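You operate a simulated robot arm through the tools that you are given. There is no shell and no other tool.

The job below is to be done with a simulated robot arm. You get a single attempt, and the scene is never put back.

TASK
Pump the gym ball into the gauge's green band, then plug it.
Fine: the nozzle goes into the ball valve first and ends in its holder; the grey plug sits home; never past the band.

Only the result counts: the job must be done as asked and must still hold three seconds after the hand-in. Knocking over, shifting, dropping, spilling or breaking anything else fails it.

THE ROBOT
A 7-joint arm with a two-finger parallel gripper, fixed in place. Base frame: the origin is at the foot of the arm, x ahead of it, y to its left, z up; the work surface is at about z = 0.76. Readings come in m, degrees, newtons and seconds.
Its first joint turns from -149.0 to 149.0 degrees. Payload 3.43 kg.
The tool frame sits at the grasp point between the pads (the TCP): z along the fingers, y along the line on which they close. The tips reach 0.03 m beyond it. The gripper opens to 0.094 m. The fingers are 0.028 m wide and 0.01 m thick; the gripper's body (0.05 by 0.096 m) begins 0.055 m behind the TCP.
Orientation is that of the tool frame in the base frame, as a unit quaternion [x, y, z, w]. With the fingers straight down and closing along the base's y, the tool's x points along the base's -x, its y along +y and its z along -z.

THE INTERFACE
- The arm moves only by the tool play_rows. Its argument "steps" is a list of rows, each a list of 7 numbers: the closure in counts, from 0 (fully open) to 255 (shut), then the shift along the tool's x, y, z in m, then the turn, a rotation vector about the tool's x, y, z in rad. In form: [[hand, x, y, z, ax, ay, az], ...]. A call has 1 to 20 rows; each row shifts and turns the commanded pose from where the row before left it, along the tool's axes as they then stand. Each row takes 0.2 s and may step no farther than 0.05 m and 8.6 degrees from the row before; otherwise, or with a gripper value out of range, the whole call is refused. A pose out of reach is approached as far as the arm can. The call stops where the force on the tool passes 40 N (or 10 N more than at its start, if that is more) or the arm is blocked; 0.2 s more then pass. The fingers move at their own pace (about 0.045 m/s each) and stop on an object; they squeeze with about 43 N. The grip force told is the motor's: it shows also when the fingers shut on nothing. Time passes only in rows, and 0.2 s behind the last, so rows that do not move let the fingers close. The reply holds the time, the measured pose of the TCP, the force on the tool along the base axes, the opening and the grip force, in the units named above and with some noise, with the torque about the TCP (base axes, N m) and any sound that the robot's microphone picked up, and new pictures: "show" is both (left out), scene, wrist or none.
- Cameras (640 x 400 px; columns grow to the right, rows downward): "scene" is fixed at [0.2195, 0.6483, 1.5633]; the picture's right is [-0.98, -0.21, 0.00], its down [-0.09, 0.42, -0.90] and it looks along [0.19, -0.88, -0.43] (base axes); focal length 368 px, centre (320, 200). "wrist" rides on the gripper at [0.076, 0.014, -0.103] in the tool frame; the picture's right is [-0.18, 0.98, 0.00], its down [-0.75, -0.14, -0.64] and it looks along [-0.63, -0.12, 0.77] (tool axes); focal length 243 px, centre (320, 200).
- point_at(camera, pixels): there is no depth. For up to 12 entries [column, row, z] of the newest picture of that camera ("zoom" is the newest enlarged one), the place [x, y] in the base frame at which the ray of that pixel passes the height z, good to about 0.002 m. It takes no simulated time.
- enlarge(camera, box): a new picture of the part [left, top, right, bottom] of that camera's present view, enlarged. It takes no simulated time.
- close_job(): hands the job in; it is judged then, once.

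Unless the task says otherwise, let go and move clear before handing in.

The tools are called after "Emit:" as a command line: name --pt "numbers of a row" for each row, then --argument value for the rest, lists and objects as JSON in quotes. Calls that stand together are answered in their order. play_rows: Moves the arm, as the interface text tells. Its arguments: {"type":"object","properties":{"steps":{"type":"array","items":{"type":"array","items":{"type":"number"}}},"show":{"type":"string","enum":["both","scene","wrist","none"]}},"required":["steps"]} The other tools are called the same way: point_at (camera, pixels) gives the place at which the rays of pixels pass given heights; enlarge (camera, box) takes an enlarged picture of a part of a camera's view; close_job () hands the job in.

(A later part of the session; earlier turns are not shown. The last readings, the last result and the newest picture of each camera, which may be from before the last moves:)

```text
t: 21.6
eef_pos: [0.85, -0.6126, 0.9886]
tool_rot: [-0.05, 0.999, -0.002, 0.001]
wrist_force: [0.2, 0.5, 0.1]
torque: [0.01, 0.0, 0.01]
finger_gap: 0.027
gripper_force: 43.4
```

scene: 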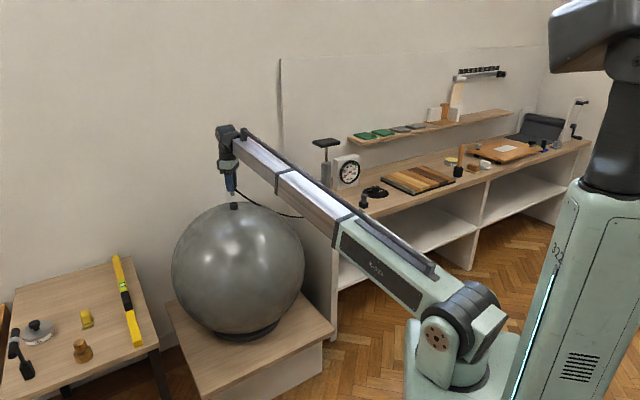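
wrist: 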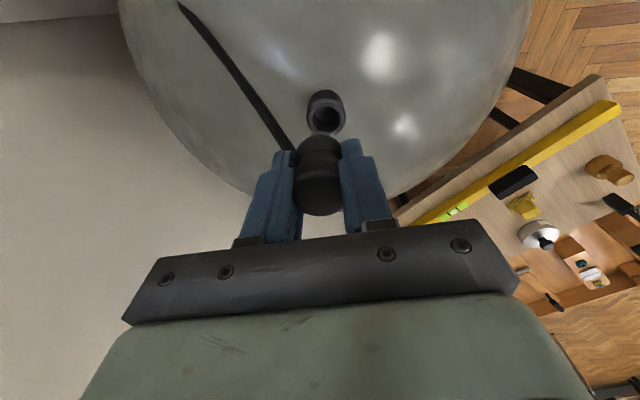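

Averaged valve centre is (0.8483, −0.6086). I'll re-measure from this closer view before the final lateral correction.

Emit:
enlarge --camera "wrist" --box '[290, 80, 360, 150]'

Emit:
enlarge --camera "scene" --box '[214, 170, 254, 215]'

```text
5.71 times, centred on (325, 115) of wrist
```

zoom: 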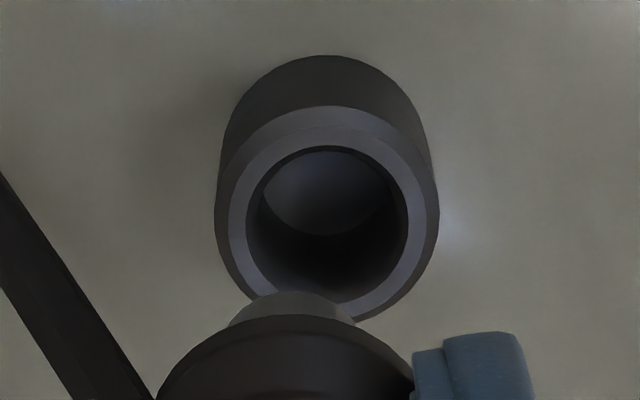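

```text
8.89 times, centred on (234, 192) of scene
```

zoom: 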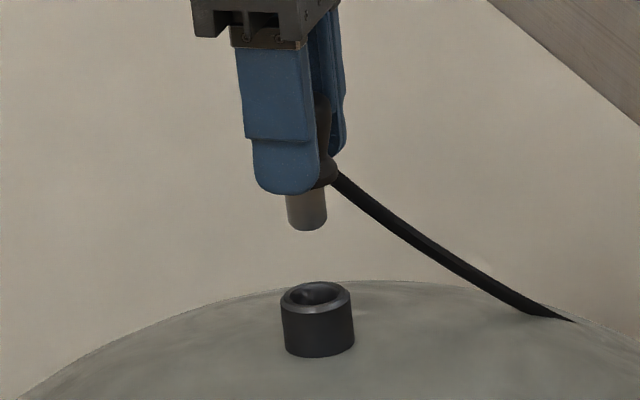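

The scene and wrist views agree the valve lies about (−1.4, +4.5) mm from the tool axis (valve at wrist col 326 vs axis col 320). I'll correct that and descend 15 mm, then re-check.

Emit:
play_rows --pt "255 0.0009 0.0023 0.004 0 0 0" --pt "255 0 0.0023 0.006 0 0 0" --pt "255 0 0 0.005 0 0 0" --pt "255 0 0 0 0 0 0" --show "both"

Emit:
enlarge --camera "wrist" --box '[290, 90, 360, 160]'

Emit:
enlarge --camera "scene" --box '[214, 175, 254, 215]'

```text
t: 22.6
eef_pos: [0.8498, -0.6074, 0.9757]
tool_rot: [-0.05, 0.999, -0.002, 0.001]
wrist_force: [0.7, 0.5, 0.5]
torque: [-0.03, 0.0, -0.02]
finger_gap: 0.0271
gripper_force: 42.7
```

scene: 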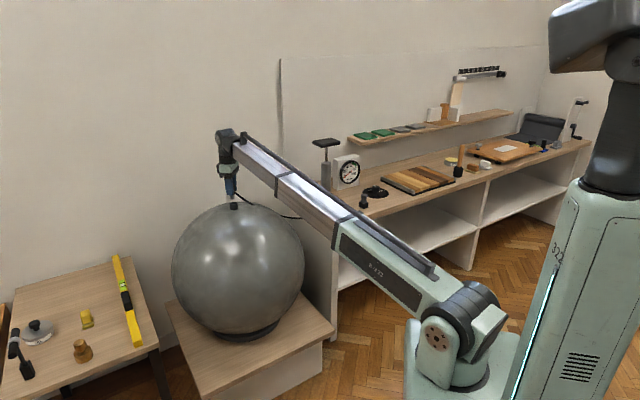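
wrist: 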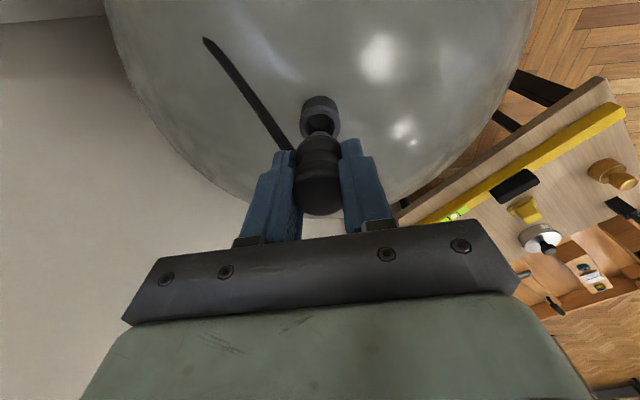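

```text
5.71 times, centred on (325, 125) of wrist
```

zoom: 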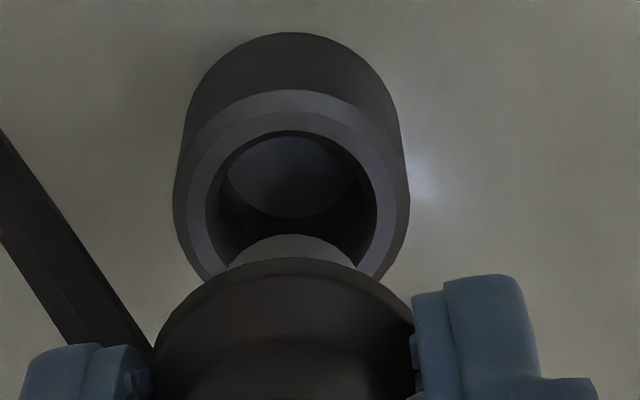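

```text
10.00 times, centred on (234, 195) of scene
```

zoom: 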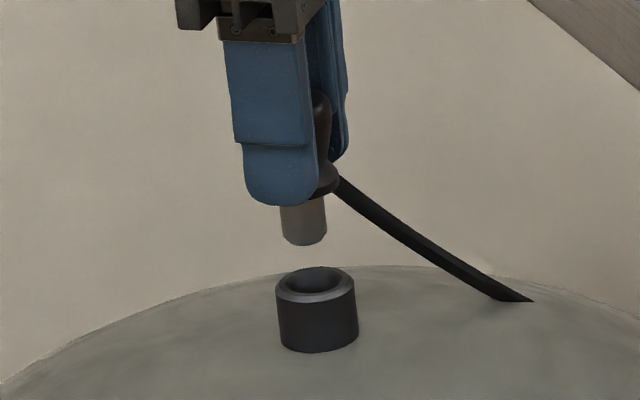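

In the wrist view bore (zoom x 291) and tip (293) line up; the scene view suggests the tip is still ~2 mm toward +x. I'll zoom tighter on the scene view to measure that.

Emit:
enlarge --camera "scene" --box '[223, 192, 243, 211]'

```text
16.00 times, centred on (233, 202) of scene
```

zoom: 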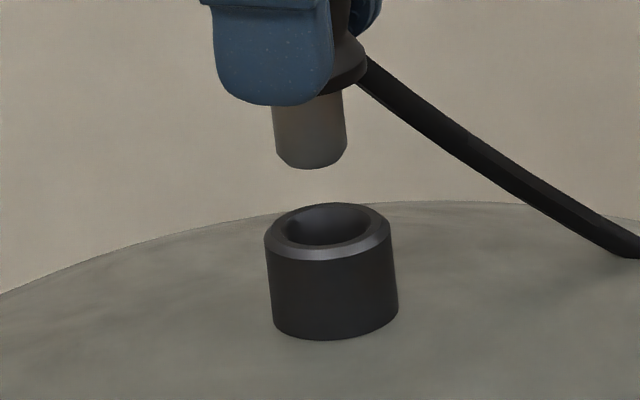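

Following the vertical in this 16× view, the tip (311,157) would land ~9 zoom px left of the rim centre (328,235), i.e. ~2.3 mm toward +x. I'll shift −x by 2.2 mm and lower gently toward the bore in small steps.

Emit:
play_rows --pt "255 0.0022 0 0.002 0 0 0" --pt "255 0 0 0.005 0 0 0" --pt "255 0 0 0.005 0 0 0" --pt "255 0 0 0.003 0 0 0" --pt "255 0 0 0 0 0 0" --show "both"

Emit:
enlarge --camera "wrist" --box '[290, 90, 360, 160]'

Emit:
enlarge --camera "scene" --box '[223, 192, 243, 211]'

```text
t: 23.8
eef_pos: [0.8468, -0.6085, 0.9595]
tool_rot: [-0.05, 0.999, -0.001, 0.0]
wrist_force: [0.3, -0.8, -0.3]
torque: [0.02, 0.0, 0.0]
finger_gap: 0.027
gripper_force: 42.8
```

scene: 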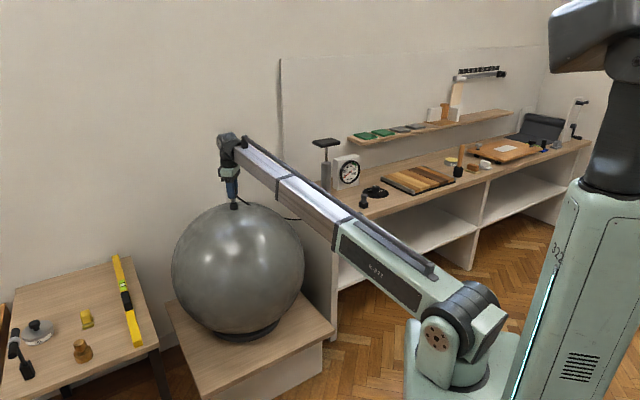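
wrist: 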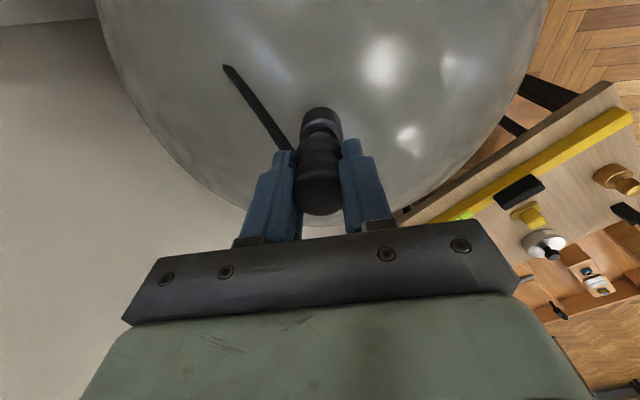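

```text
5.71 times, centred on (325, 125) of wrist
```

zoom: 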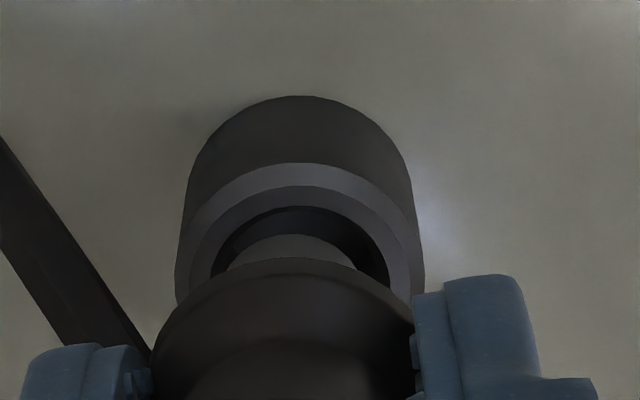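

```text
16.00 times, centred on (233, 202) of scene
```

zoom: 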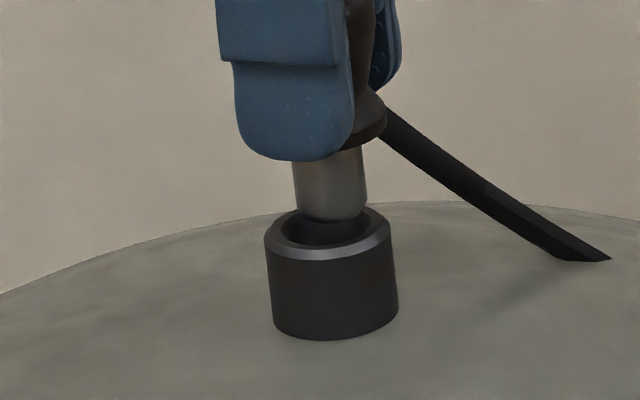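

The tip is now right at the rim; the wrist view shows the bore 1.1 mm to +y of the tip, and the scene about 0.8 mm to +x. I'll trim that and lower a further 10 mm slowly.

Emit:
play_rows --pt "255 -0.0008 0.0009 0 0 0 0" --pt "255 0 0 0.002 0 0 0" --pt "255 0 0 0.0025 0 0 0" --pt "255 0 0 0.0025 0 0 0" --pt "255 0 0 0.002 0 0 0" --pt "255 0 0 0 0 0 0" --show "both"

Emit:
enlarge --camera "wrist" --box '[290, 90, 360, 160]'

Emit:
enlarge --camera "scene" --box '[223, 192, 243, 211]'

```text
t: 25.2
eef_pos: [0.8471, -0.6063, 0.9504]
tool_rot: [-0.05, 0.999, -0.002, 0.001]
wrist_force: [1.4, -1.6, -0.2]
torque: [-0.11, -0.06, -0.01]
finger_gap: 0.0269
gripper_force: 43.1
```

scene: 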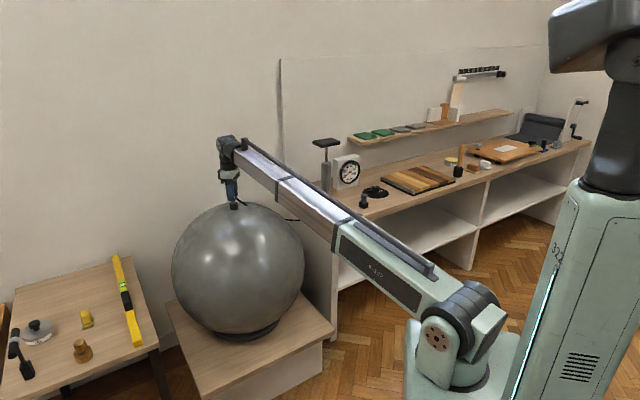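
wrist: 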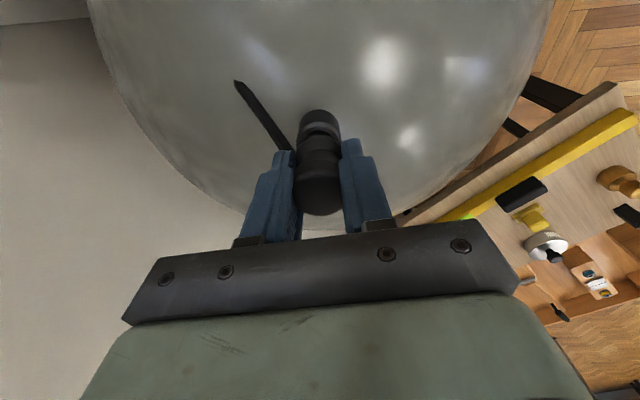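

```text
5.71 times, centred on (325, 125) of wrist
```

zoom: 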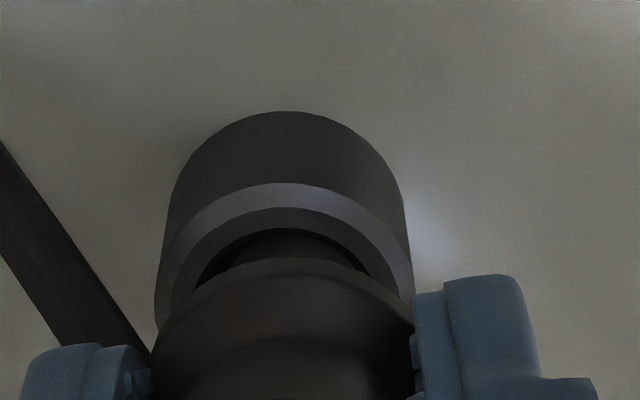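

```text
16.00 times, centred on (233, 202) of scene
```

zoom: 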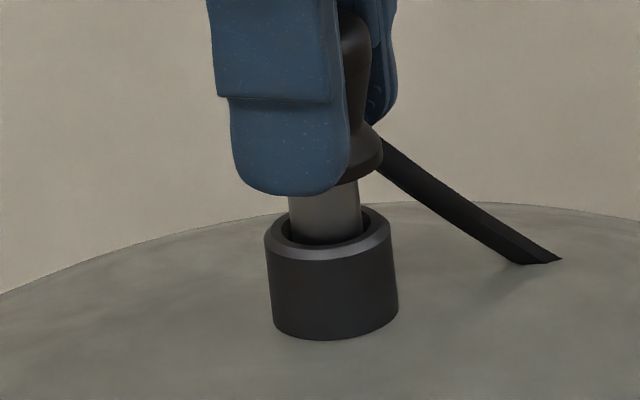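

The tip is inside the bore (scene: 289–360 within rim 265–391). I'll trim y by −1.2 mm and continue down until it seats around z ≈ 0.936.

Emit:
play_rows --pt "255 0 -0.0012 0.001 0 0 0" --pt "255 0 0 0.0025 0 0 0" --pt "255 0 0 0.0025 0 0 0" --pt "255 0 0 0.002 0 0 0" --pt "255 0 0 0.002 0 0 0" --pt "255 0 0 0 0 0 0" --show "both"

Emit:
enlarge --camera "wrist" --box '[290, 90, 360, 160]'

Emit:
enlarge --camera "scene" --box '[223, 192, 243, 211]'

```text
t: 26.6
eef_pos: [0.8466, -0.6089, 0.9399]
tool_rot: [-0.049, 0.999, -0.002, 0.001]
wrist_force: [0.1, -1.2, -1.1]
torque: [-0.04, 0.0, 0.03]
finger_gap: 0.0269
gripper_force: 43.1
```

scene: 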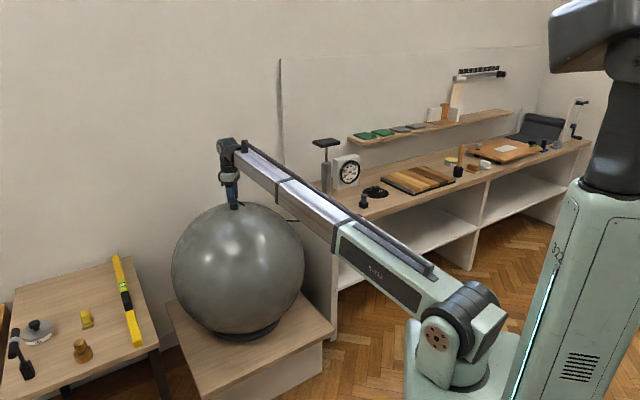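
wrist: 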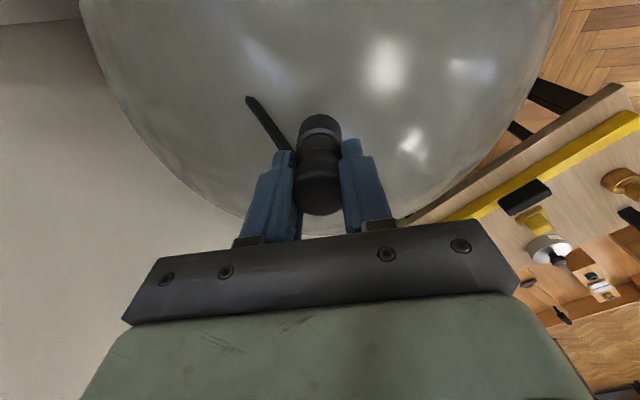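

```text
5.71 times, centred on (325, 125) of wrist
```

zoom: 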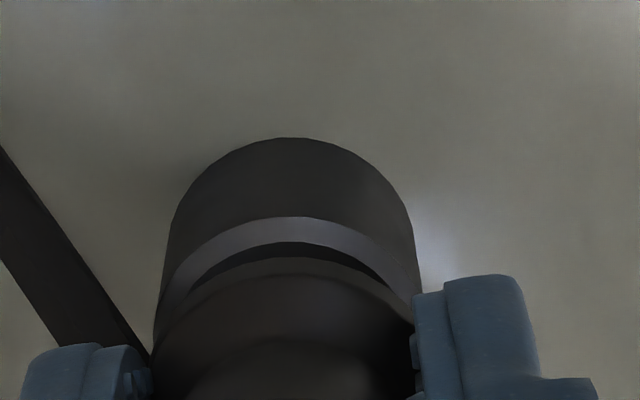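

```text
16.00 times, centred on (233, 202) of scene
```

zoom: 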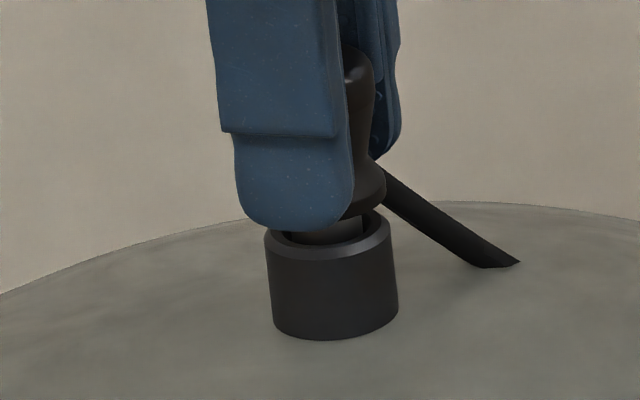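

The collar is still ~6 mm above the rim and force is near zero. I'll keep lowering in small steps until it seats.

Emit:
play_rows --pt "255 0 0 0.0015 0 0 0" --pt "255 0 0 0.0015 0 0 0" --pt "255 0 0 0.0015 0 0 0" --pt "255 0 0 0.0015 0 0 0" --pt "255 0 0 0 0 0 0" --show "wrist"

Emit:
enlarge --camera "scene" --box '[223, 192, 243, 211]'

```text
t: 27.8
eef_pos: [0.8471, -0.6081, 0.9353]
tool_rot: [-0.05, 0.999, -0.002, 0.001]
wrist_force: [0.3, 0.1, -0.3]
torque: [0.02, -0.02, 0.06]
finger_gap: 0.0272
gripper_force: 43.2
```

wrist: 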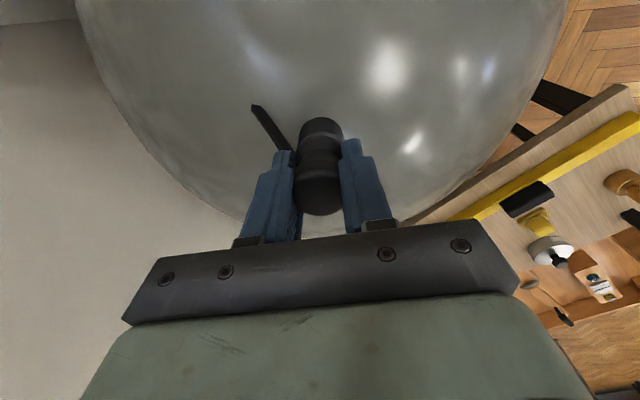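

```text
16.00 times, centred on (233, 202) of scene
```

zoom: 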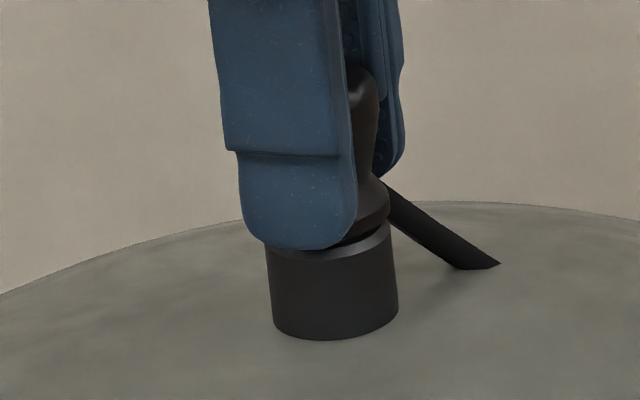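

The collar looks almost on the rim with force still ≈ 0. I'll step down 1 mm at a time looking for the seating contact.

Emit:
play_rows --pt "255 0 0 0.001 0 0 0" --pt "255 0 0 0.001 0 0 0" --pt "255 0 0 0 0 0 0" --show "none"

Emit:
enlarge --camera "scene" --box '[223, 192, 243, 211]'

```text
t: 28.6
eef_pos: [0.8477, -0.6089, 0.9339]
tool_rot: [-0.049, 0.999, -0.001, 0.0]
wrist_force: [0.8, -0.7, 8.1]
torque: [-0.02, -0.03, 0.0]
finger_gap: 0.0272
gripper_force: 42.8
```

```text
16.00 times, centred on (233, 202) of scene
```

zoom: 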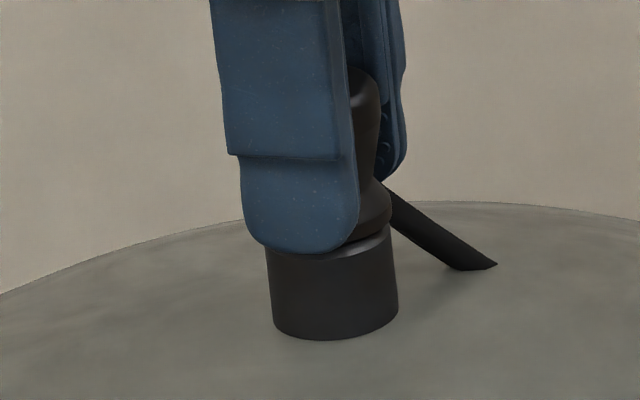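

A contact of 8 N appeared at z = 0.934: the collar meets the rim. I'll press 1 mm more in case it needs to click home.

Emit:
play_rows --pt "255 0 0 0.001 0 0 0" --pt "255 0 0 0.0005 0 0 0" --pt "255 0 0 0 0 0 0" --show "none"

Emit:
enlarge --camera "scene" --box '[223, 192, 243, 211]'

```text
t: 29.4
eef_pos: [0.8473, -0.61, 0.934]
tool_rot: [-0.05, 0.999, -0.002, 0.003]
wrist_force: [1.3, -1.9, 26.1]
torque: [-0.1, -0.07, -0.01]
finger_gap: 0.027
gripper_force: 42.9
```

```text
16.00 times, centred on (233, 202) of scene
```

zoom: 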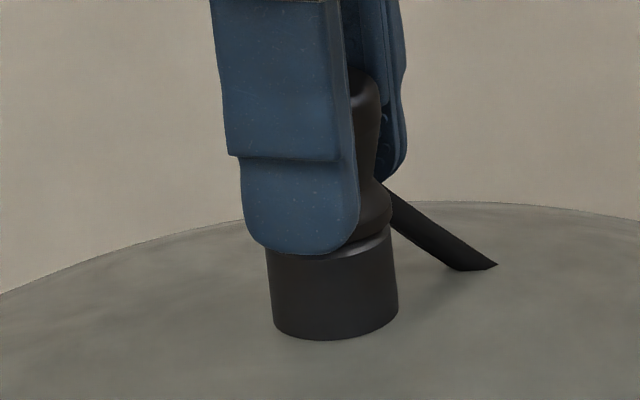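

The nozzle is bottomed (26 N, no further travel). I'll relax the push by 1.5 mm, open the fingers and rise clear.

Emit:
play_rows --pt "255 0 0 -0.0015 0 0 0" --pt "255 0 0 0 0 0 0" --pt "0 0 0 0 0 0 0" --pt "0 0 0 0 0 0 0" --pt "0 0 0 0 0 0 0" --pt "0 0 0 0 0 0 0" --pt "0 0 0 0 0 0 0" --pt "0 0 0 -0.004 0 0 0" --pt "0 0 0 -0.01 0 0 0" --pt "0 0 0 -0.02 0 0 0" --pt "0 0 0 -0.025 0 0 0" --pt "0 0 0 -0.025 0 0 0" --pt "0 0 0 -0.02 0 0 0" --pt "0 0 0 -0.01 0 0 0" --pt "0 0 0 -0.004 0 0 0" --pt "0 0 0 0 0 0 0" --show "both"

Emit:
enlarge --camera "scene" --box '[214, 180, 254, 215]'

Emit:
enlarge --camera "scene" --box '[300, 120, 380, 220]'

```text
t: 32.8
eef_pos: [0.8495, -0.6086, 1.0514]
tool_rot: [-0.05, 0.999, -0.002, 0.001]
wrist_force: [0.3, -0.2, -0.4]
torque: [0.0, -0.01, 0.0]
finger_gap: 0.0937
gripper_force: 0.0
```

scene: 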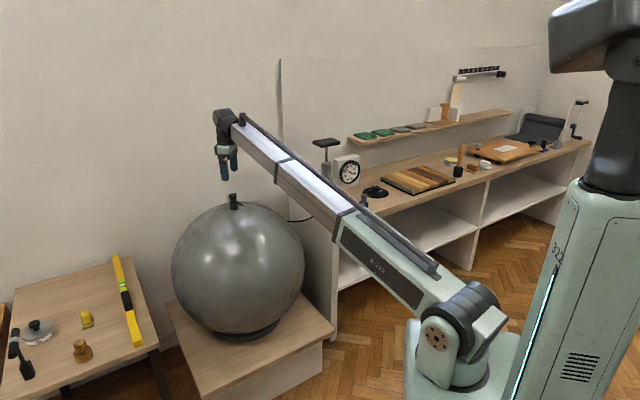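
wrist: 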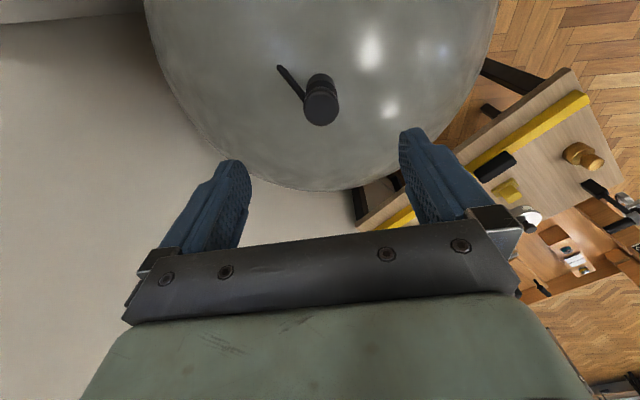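

```text
11.43 times, centred on (234, 198) of scene
```

zoom: 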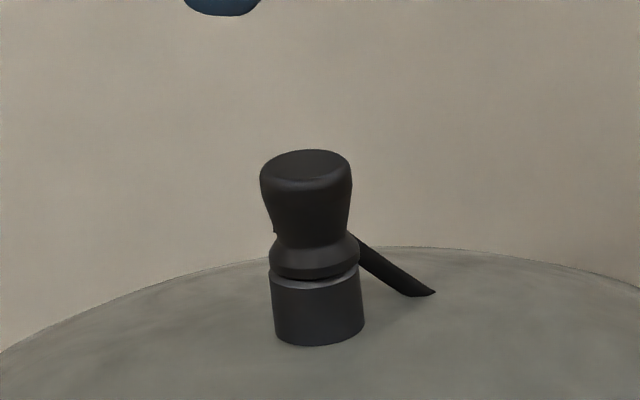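

```text
4.00 times, centred on (340, 170) of scene
```

zoom: 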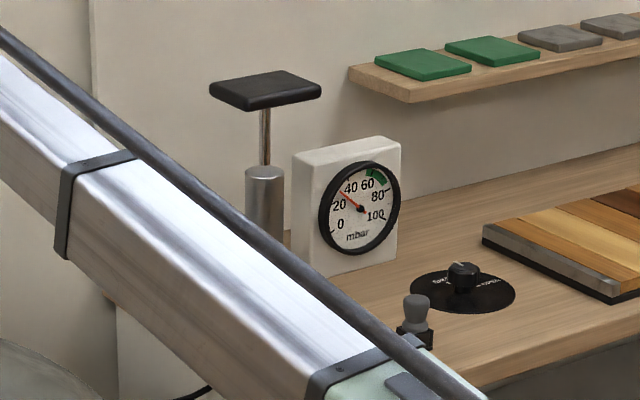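

The nozzle sits in the valve and the gauge now reads about 30 mbar, so the line is connected. I'll rise and travel with a ramp to above the pump handle at (0.535, −1.0), z ≈ 1.2, to test reach and look.

Emit:
play_rows --pt "0 0.0073 -0.0075 -0.0031 0 0 0" --pt "0 0.0147 -0.0149 -0.0062 0 0 0" --pt "0 0.022 -0.0224 -0.0093 0 0 0" --pt "0 0.0293 -0.0298 -0.0124 0 0 0" --pt "0 0.0293 -0.0298 -0.0124 0 0 0" --pt "0 0.0293 -0.0298 -0.0124 0 0 0" --pt "0 0.0293 -0.0298 -0.0124 0 0 0" --pt "0 0.0293 -0.0298 -0.0124 0 0 0" --pt "0 0.0293 -0.0298 -0.0124 0 0 0" --pt "0 0.0293 -0.0298 -0.0124 0 0 0" --pt "0 0.0293 -0.0298 -0.0124 0 0 0" --pt "0 0.0293 -0.0298 -0.0124 0 0 0" --pt "0 0.022 -0.0224 -0.0093 0 0 0" --pt "0 0.0147 -0.0149 -0.0062 0 0 0" --pt "0 0.0073 -0.0075 -0.0031 0 0 0" --pt "0 0 0 0 0 0 0" --show "both"

```text
t: 36.2
eef_pos: [0.5306, -0.9933, 1.1989]
tool_rot: [-0.049, 0.999, -0.002, 0.001]
wrist_force: [-0.1, 0.1, -0.9]
torque: [0.01, 0.03, 0.01]
finger_gap: 0.0941
gripper_force: 0.0
out of reach, approached as far as the arm can: row 15
```

scene: 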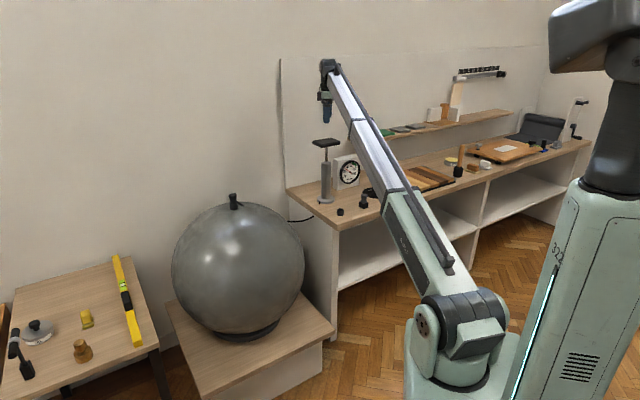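
wrist: 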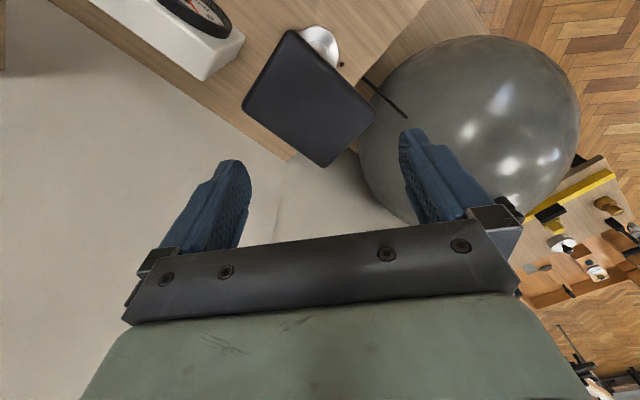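

The handle plate is seen at wrist corners (290,30), (375,112), (325,167), (243,105); reach limit was only at this height. I'll locate the plate precisely and read the gauge.

Emit:
enlarge --camera "wrist" --box '[220, 10, 400, 190]'

Emit:
point_at --camera "wrist" --pixels '[[290, 30, 1.065], [375, 112, 1.065], [325, 167, 1.065], [243, 105, 1.065], [308, 102, 1.065], [308, 102, 1.06], [308, 102, 1.07]]'

Emit:
enlarge --camera "scene" --box '[305, 130, 365, 215]'

Emit:
enlarge --camera "scene" --box '[335, 155, 365, 187]'

```text
2.22 times, centred on (310, 100) of wrist
```

zoom: 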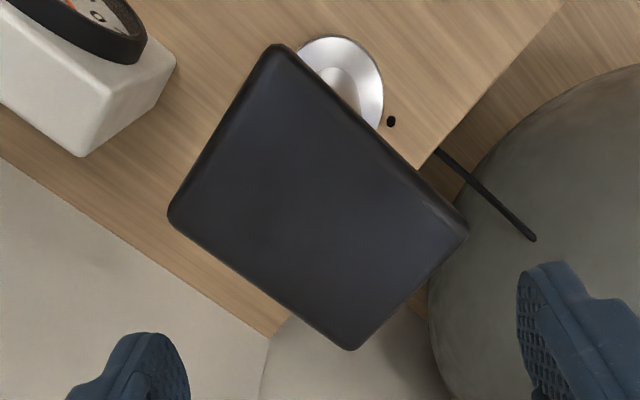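

```text
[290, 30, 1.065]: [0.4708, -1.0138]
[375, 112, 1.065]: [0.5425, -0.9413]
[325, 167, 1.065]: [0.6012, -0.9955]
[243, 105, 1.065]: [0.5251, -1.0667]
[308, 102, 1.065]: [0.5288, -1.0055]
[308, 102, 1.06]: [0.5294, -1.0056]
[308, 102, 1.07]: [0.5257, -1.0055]
```

```text
4.71 times, centred on (335, 172) of scene
```

zoom: 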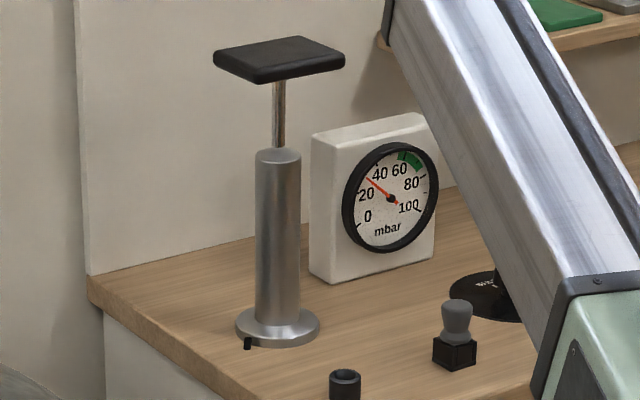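

```text
12.50 times, centred on (350, 171) of scene
```

zoom: 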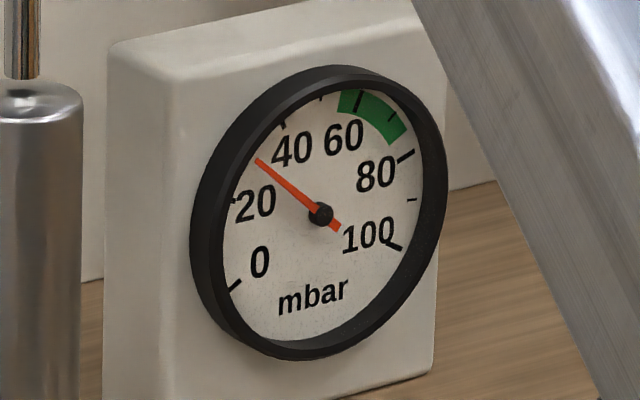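

The gauge reads ≈ 30, with the green band ≈ 56–75; the plate's centre is ≈ (0.535, −1.004), ~0.10 × 0.08 m turned 45°. I'll close the fingers and come down to just above the plate.

Emit:
play_rows --pt "255 0 0 0.006 0 0 0" --pt "255 0 0 0.012 0 0 0" --pt "255 0 0 0.016 0 0 0" --pt "255 0 0 0.016 0 0 0" --pt "255 0 0 0.012 0 0 0" --pt "255 0 0 0.006 0 0 0" --pt "255 0 0 0.003 0 0 0" --pt "255 0 0 0 0 0 0" --show "both"

Emit:
enlarge --camera "scene" --box '[290, 90, 370, 190]'

```text
t: 38.0
eef_pos: [0.5288, -0.9933, 1.1273]
tool_rot: [-0.05, 0.999, -0.002, 0.001]
wrist_force: [0.2, -0.2, 0.2]
torque: [0.03, 0.04, 0.03]
finger_gap: 0.0002
gripper_force: 32.6
```

scene: 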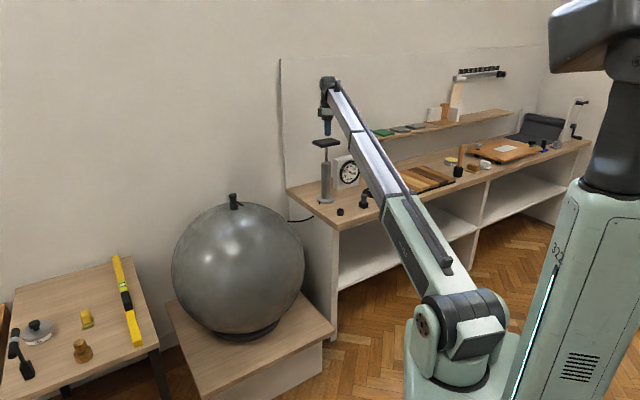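
wrist: 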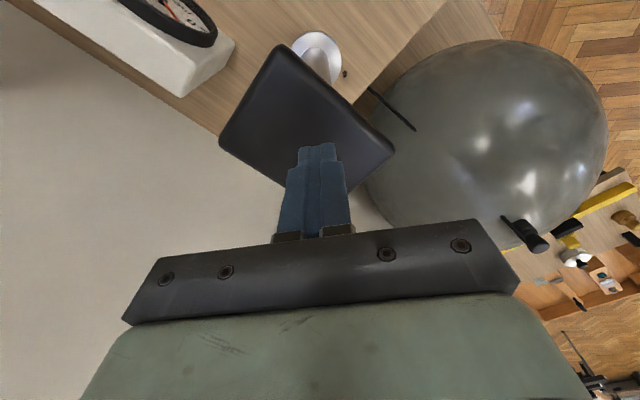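

```text
4.00 times, centred on (330, 140) of scene
```

zoom: 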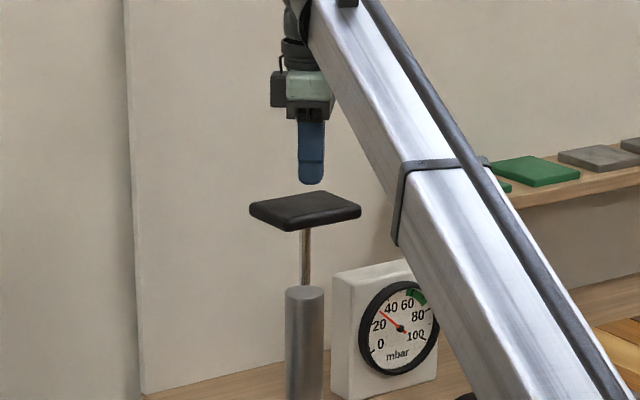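

The fingers are closed above the plate and the gauge stays visible in the scene view. I'll centre over the plate and lower to just above it.

Emit:
play_rows --pt "255 -0.0026 -0.0051 0.005 0 0 0" --pt "255 -0.0026 -0.0052 0.008 0 0 0" --pt "255 0 0 0.006 0 0 0" --pt "255 0 0 0.003 0 0 0" --pt "255 0 0 0 0 0 0" --show "both"

Emit:
enlarge --camera "scene" --box '[290, 90, 370, 190]'

```text
t: 39.2
eef_pos: [0.5365, -1.0022, 1.104]
tool_rot: [-0.049, 0.999, -0.002, 0.0]
wrist_force: [-0.4, -0.1, -0.5]
torque: [-0.01, -0.01, -0.02]
finger_gap: 0.0
gripper_force: 32.9
```

scene: 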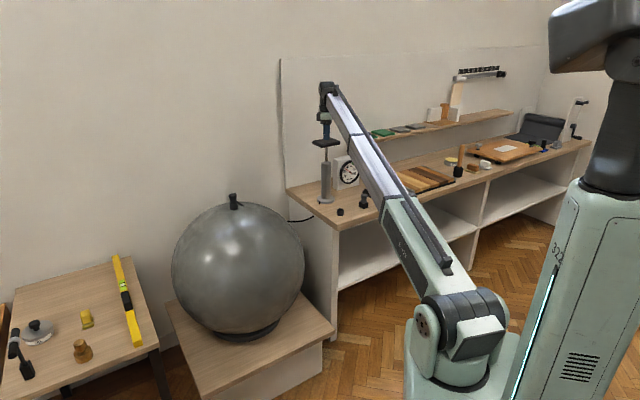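
wrist: 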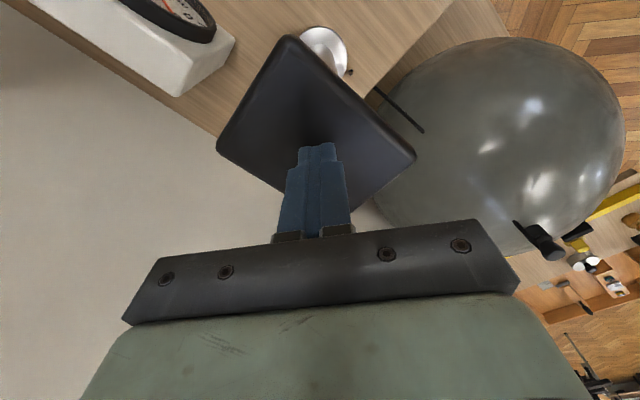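

```text
4.00 times, centred on (330, 140) of scene
```

zoom: 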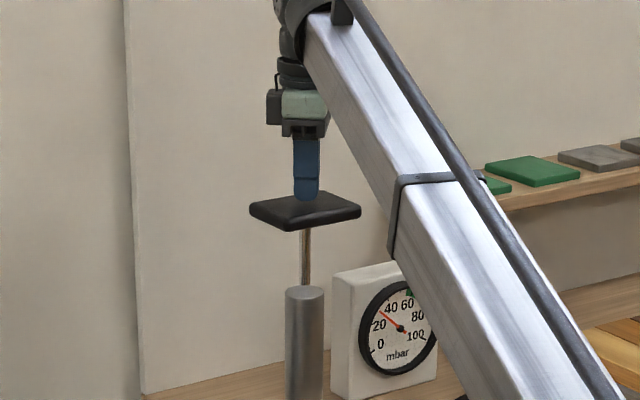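

The fingertips sit just over the plate centre. I'll push down a first short amount (≈15 mm) and watch force and gauge.

Emit:
play_rows --pt "255 0 0 0.003 0 0 0" --pt "255 0 0 0.004 0 0 0" --pt "255 0 0 0.004 0 0 0" --pt "255 0 0 0.004 0 0 0" --pt "255 0 0 0 0 0 0" --show "scene"

Emit:
enlarge --camera "scene" --box '[290, 90, 370, 190]'

```text
t: 40.4
eef_pos: [0.5353, -1.0014, 1.0914]
tool_rot: [-0.05, 0.999, -0.001, 0.001]
wrist_force: [0.2, 0.6, 0.9]
torque: [0.0, 0.05, 0.02]
finger_gap: 0.0
gripper_force: 33.1
```

scene: 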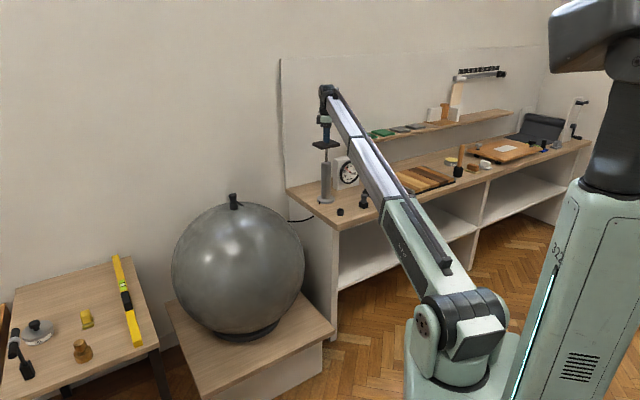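

```text
4.00 times, centred on (330, 140) of scene
```

zoom: 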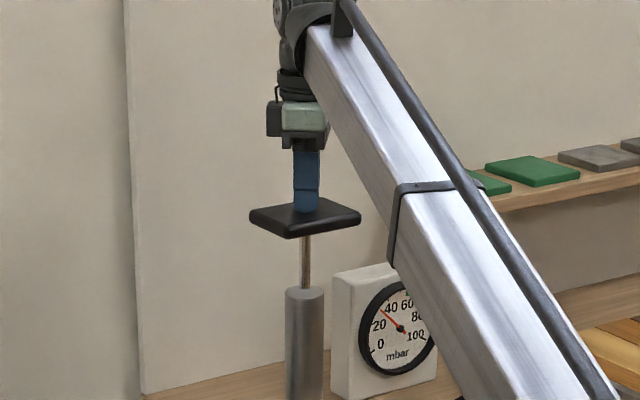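

The plate moves down with only ~1 N of force and the gauge is still near 30. I'll push another 15 mm and check.

Emit:
play_rows --pt "255 0 0 0.003 0 0 0" --pt "255 0 0 0.005 0 0 0" --pt "255 0 0 0.005 0 0 0" --pt "255 0 0 0.003 0 0 0" --pt "255 0 0 0 0 0 0" --show "scene"

Emit:
enlarge --camera "scene" --box '[300, 120, 370, 190]'

```text
t: 41.6
eef_pos: [0.5354, -1.0012, 1.0729]
tool_rot: [-0.05, 0.999, -0.002, 0.001]
wrist_force: [-0.1, -1.1, -0.2]
torque: [-0.02, -0.01, -0.01]
finger_gap: 0.0
gripper_force: 33.4
```

scene: 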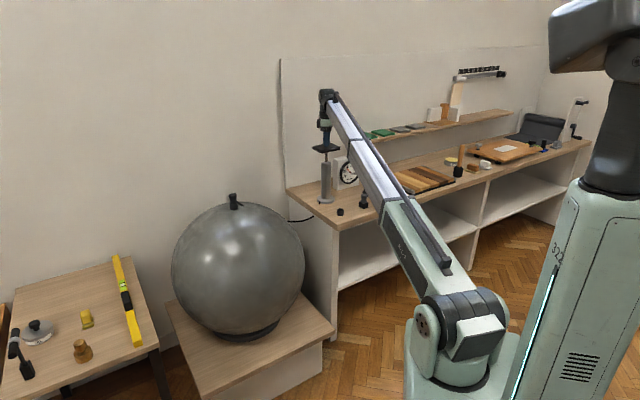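

```text
5.71 times, centred on (335, 155) of scene
```

zoom: 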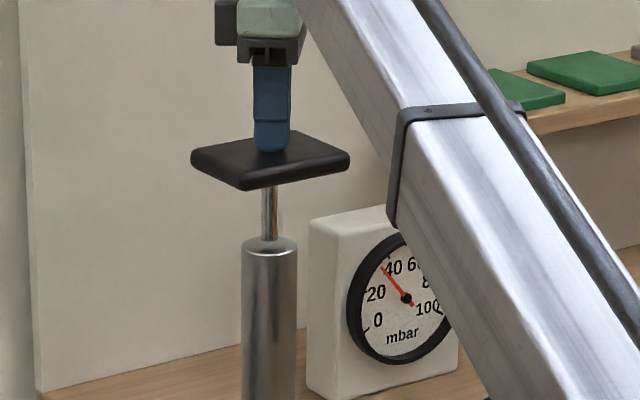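

The needle seems to have climbed slightly. I'll zoom to read it.

Emit:
enlarge --camera "scene" --box '[335, 155, 365, 187]'

```text
12.50 times, centred on (350, 171) of scene
```

zoom: 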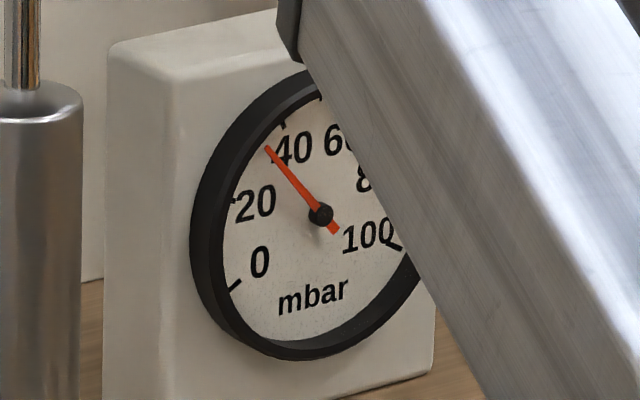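

Needle now ≈ 35 after ~22 mm of stroke, so a full stroke (~60 mm) gives roughly 12 mbar; it is safe to complete this one. I'll push on 30 mm, watching the force.

Emit:
play_rows --pt "255 0 0 0.003 0 0 0" --pt "255 0 0 0.006 0 0 0" --pt "255 0 0 0.006 0 0 0" --pt "255 0 0 0.006 0 0 0" --pt "255 0 0 0.006 0 0 0" --pt "255 0 0 0.003 0 0 0" --pt "255 0 0 0 0 0 0" --show "both"

Emit:
enlarge --camera "scene" --box '[300, 120, 370, 190]'

```text
t: 43.2
eef_pos: [0.5365, -1.003, 1.0452]
tool_rot: [-0.05, 0.999, -0.001, 0.001]
wrist_force: [0.5, -0.9, 0.6]
torque: [0.0, 0.01, 0.0]
finger_gap: 0.0
gripper_force: 33.3
```

scene: 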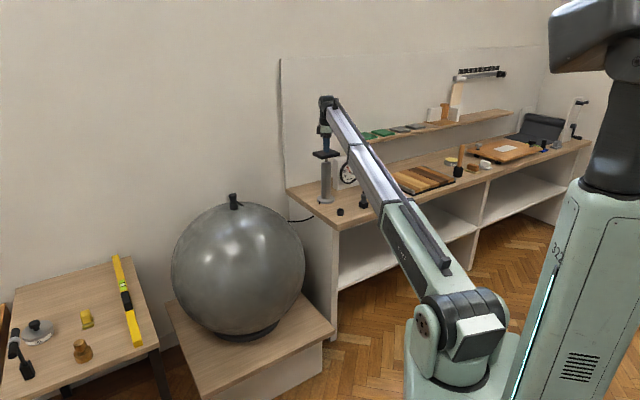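
wrist: 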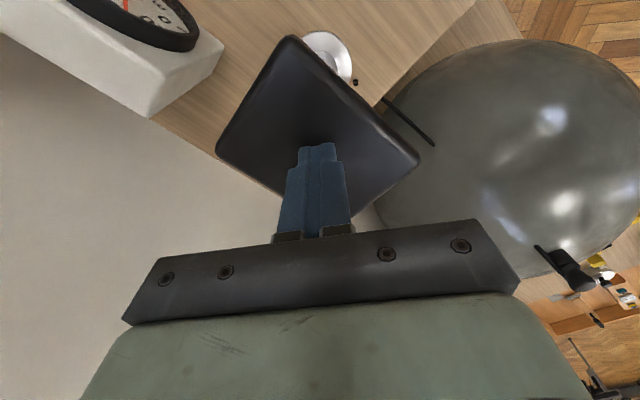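

```text
5.71 times, centred on (335, 155) of scene
```

zoom: 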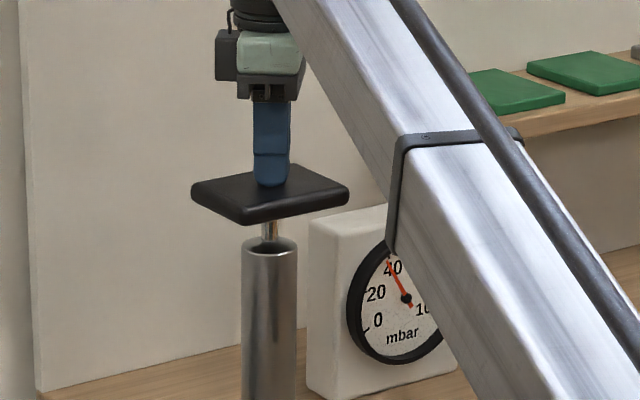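

Needle ≈ 40 now and ~18 mm of rod remains. I'll finish the stroke gently.

Emit:
play_rows --pt "255 0 0 0.003 0 0 0" --pt "255 0 0 0.004 0 0 0" --pt "255 0 0 0.004 0 0 0" --pt "255 0 0 0.002 0 0 0" --pt "255 0 0 0 0 0 0" --show "both"

Emit:
enlarge --camera "scene" --box '[300, 120, 370, 190]'

Emit:
enlarge --camera "scene" --box '[335, 155, 365, 187]'

```text
t: 44.4
eef_pos: [0.5369, -1.0023, 1.0304]
tool_rot: [-0.05, 0.999, -0.001, 0.0]
wrist_force: [-0.2, -0.4, 0.4]
torque: [-0.02, -0.03, 0.02]
finger_gap: 0.0002
gripper_force: 32.9
```

scene: 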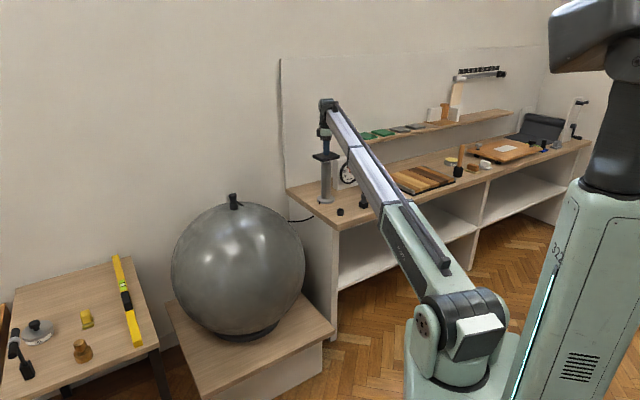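
wrist: 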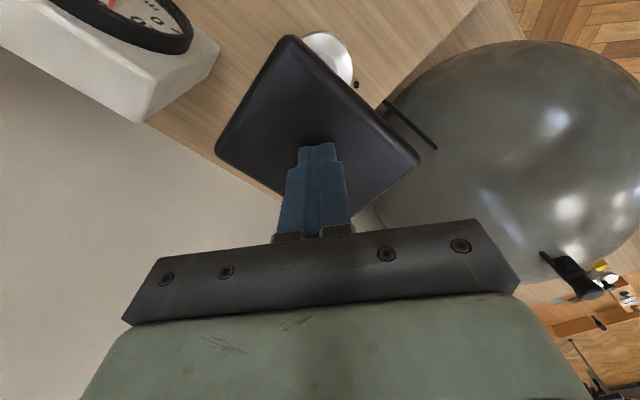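

```text
5.71 times, centred on (335, 155) of scene
```

zoom: 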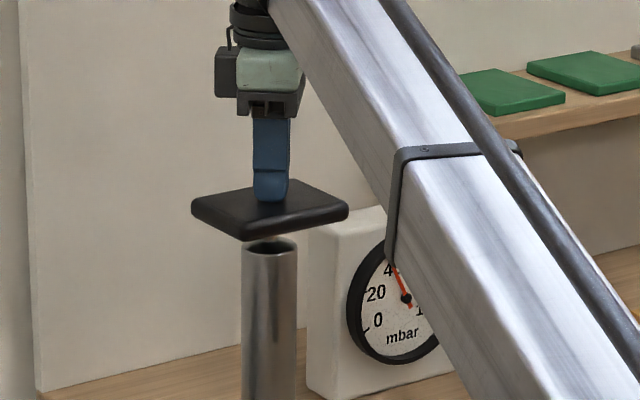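

```text
12.50 times, centred on (350, 171) of scene
```

zoom: 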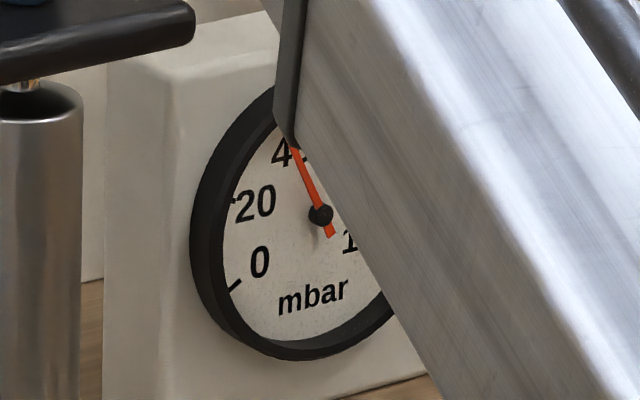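

The needle is ≈ 43 near the stroke's end (z = 1.030). I'll rise and see whether the handle springs back by itself.

Emit:
play_rows --pt "255 0 0 -0.004 0 0 0" --pt "255 0 0 -0.01 0 0 0" --pt "255 0 0 -0.016 0 0 0" --pt "255 0 0 -0.02 0 0 0" --pt "255 0 0 -0.02 0 0 0" --pt "255 0 0 -0.016 0 0 0" --pt "255 0 0 -0.01 0 0 0" --pt "255 0 0 -0.004 0 0 0" --pt "255 0 0 0 0 0 0" --show "both"

Emit:
enlarge --camera "scene" --box '[295, 100, 375, 190]'

Emit:
enlarge --camera "scene" --box '[335, 155, 365, 187]'

```text
t: 46.4
eef_pos: [0.5371, -1.0024, 1.131]
tool_rot: [-0.051, 0.999, -0.002, 0.002]
wrist_force: [-0.5, -0.6, 1.1]
torque: [0.04, -0.01, -0.01]
finger_gap: 0.0
gripper_force: 33.6
```

scene: 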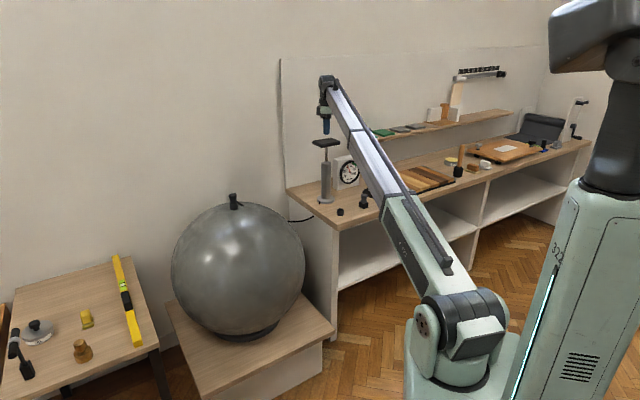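
wrist: 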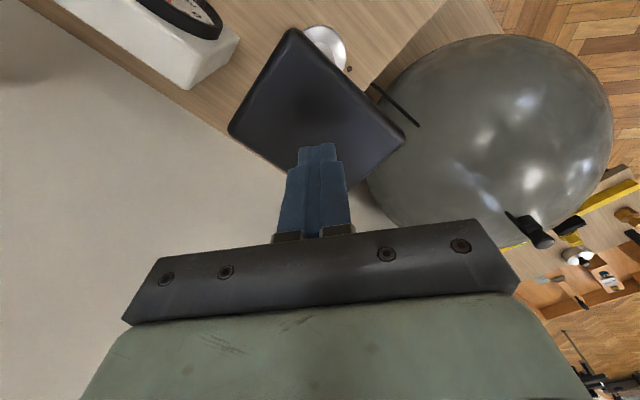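

```text
4.44 times, centred on (335, 145) of scene
```

zoom: 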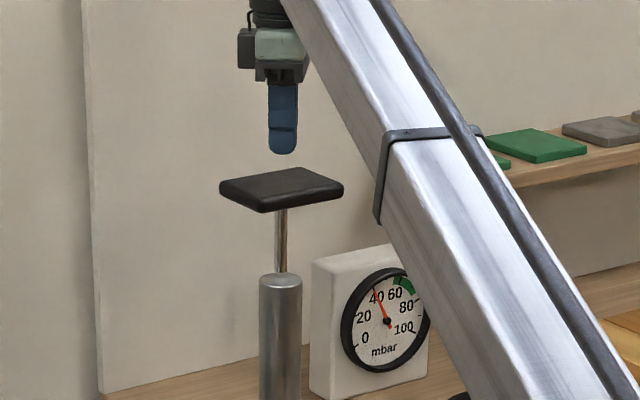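

```text
12.50 times, centred on (350, 171) of scene
```

zoom: 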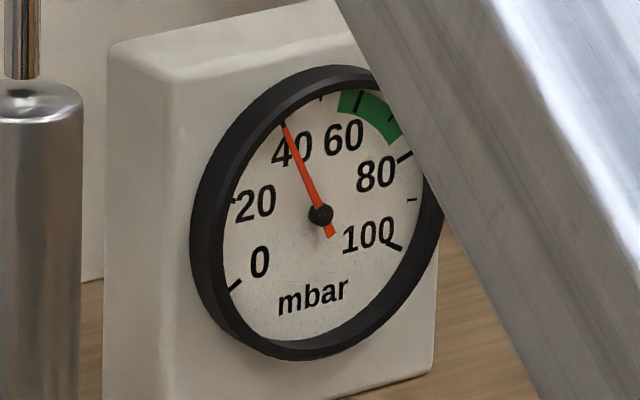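

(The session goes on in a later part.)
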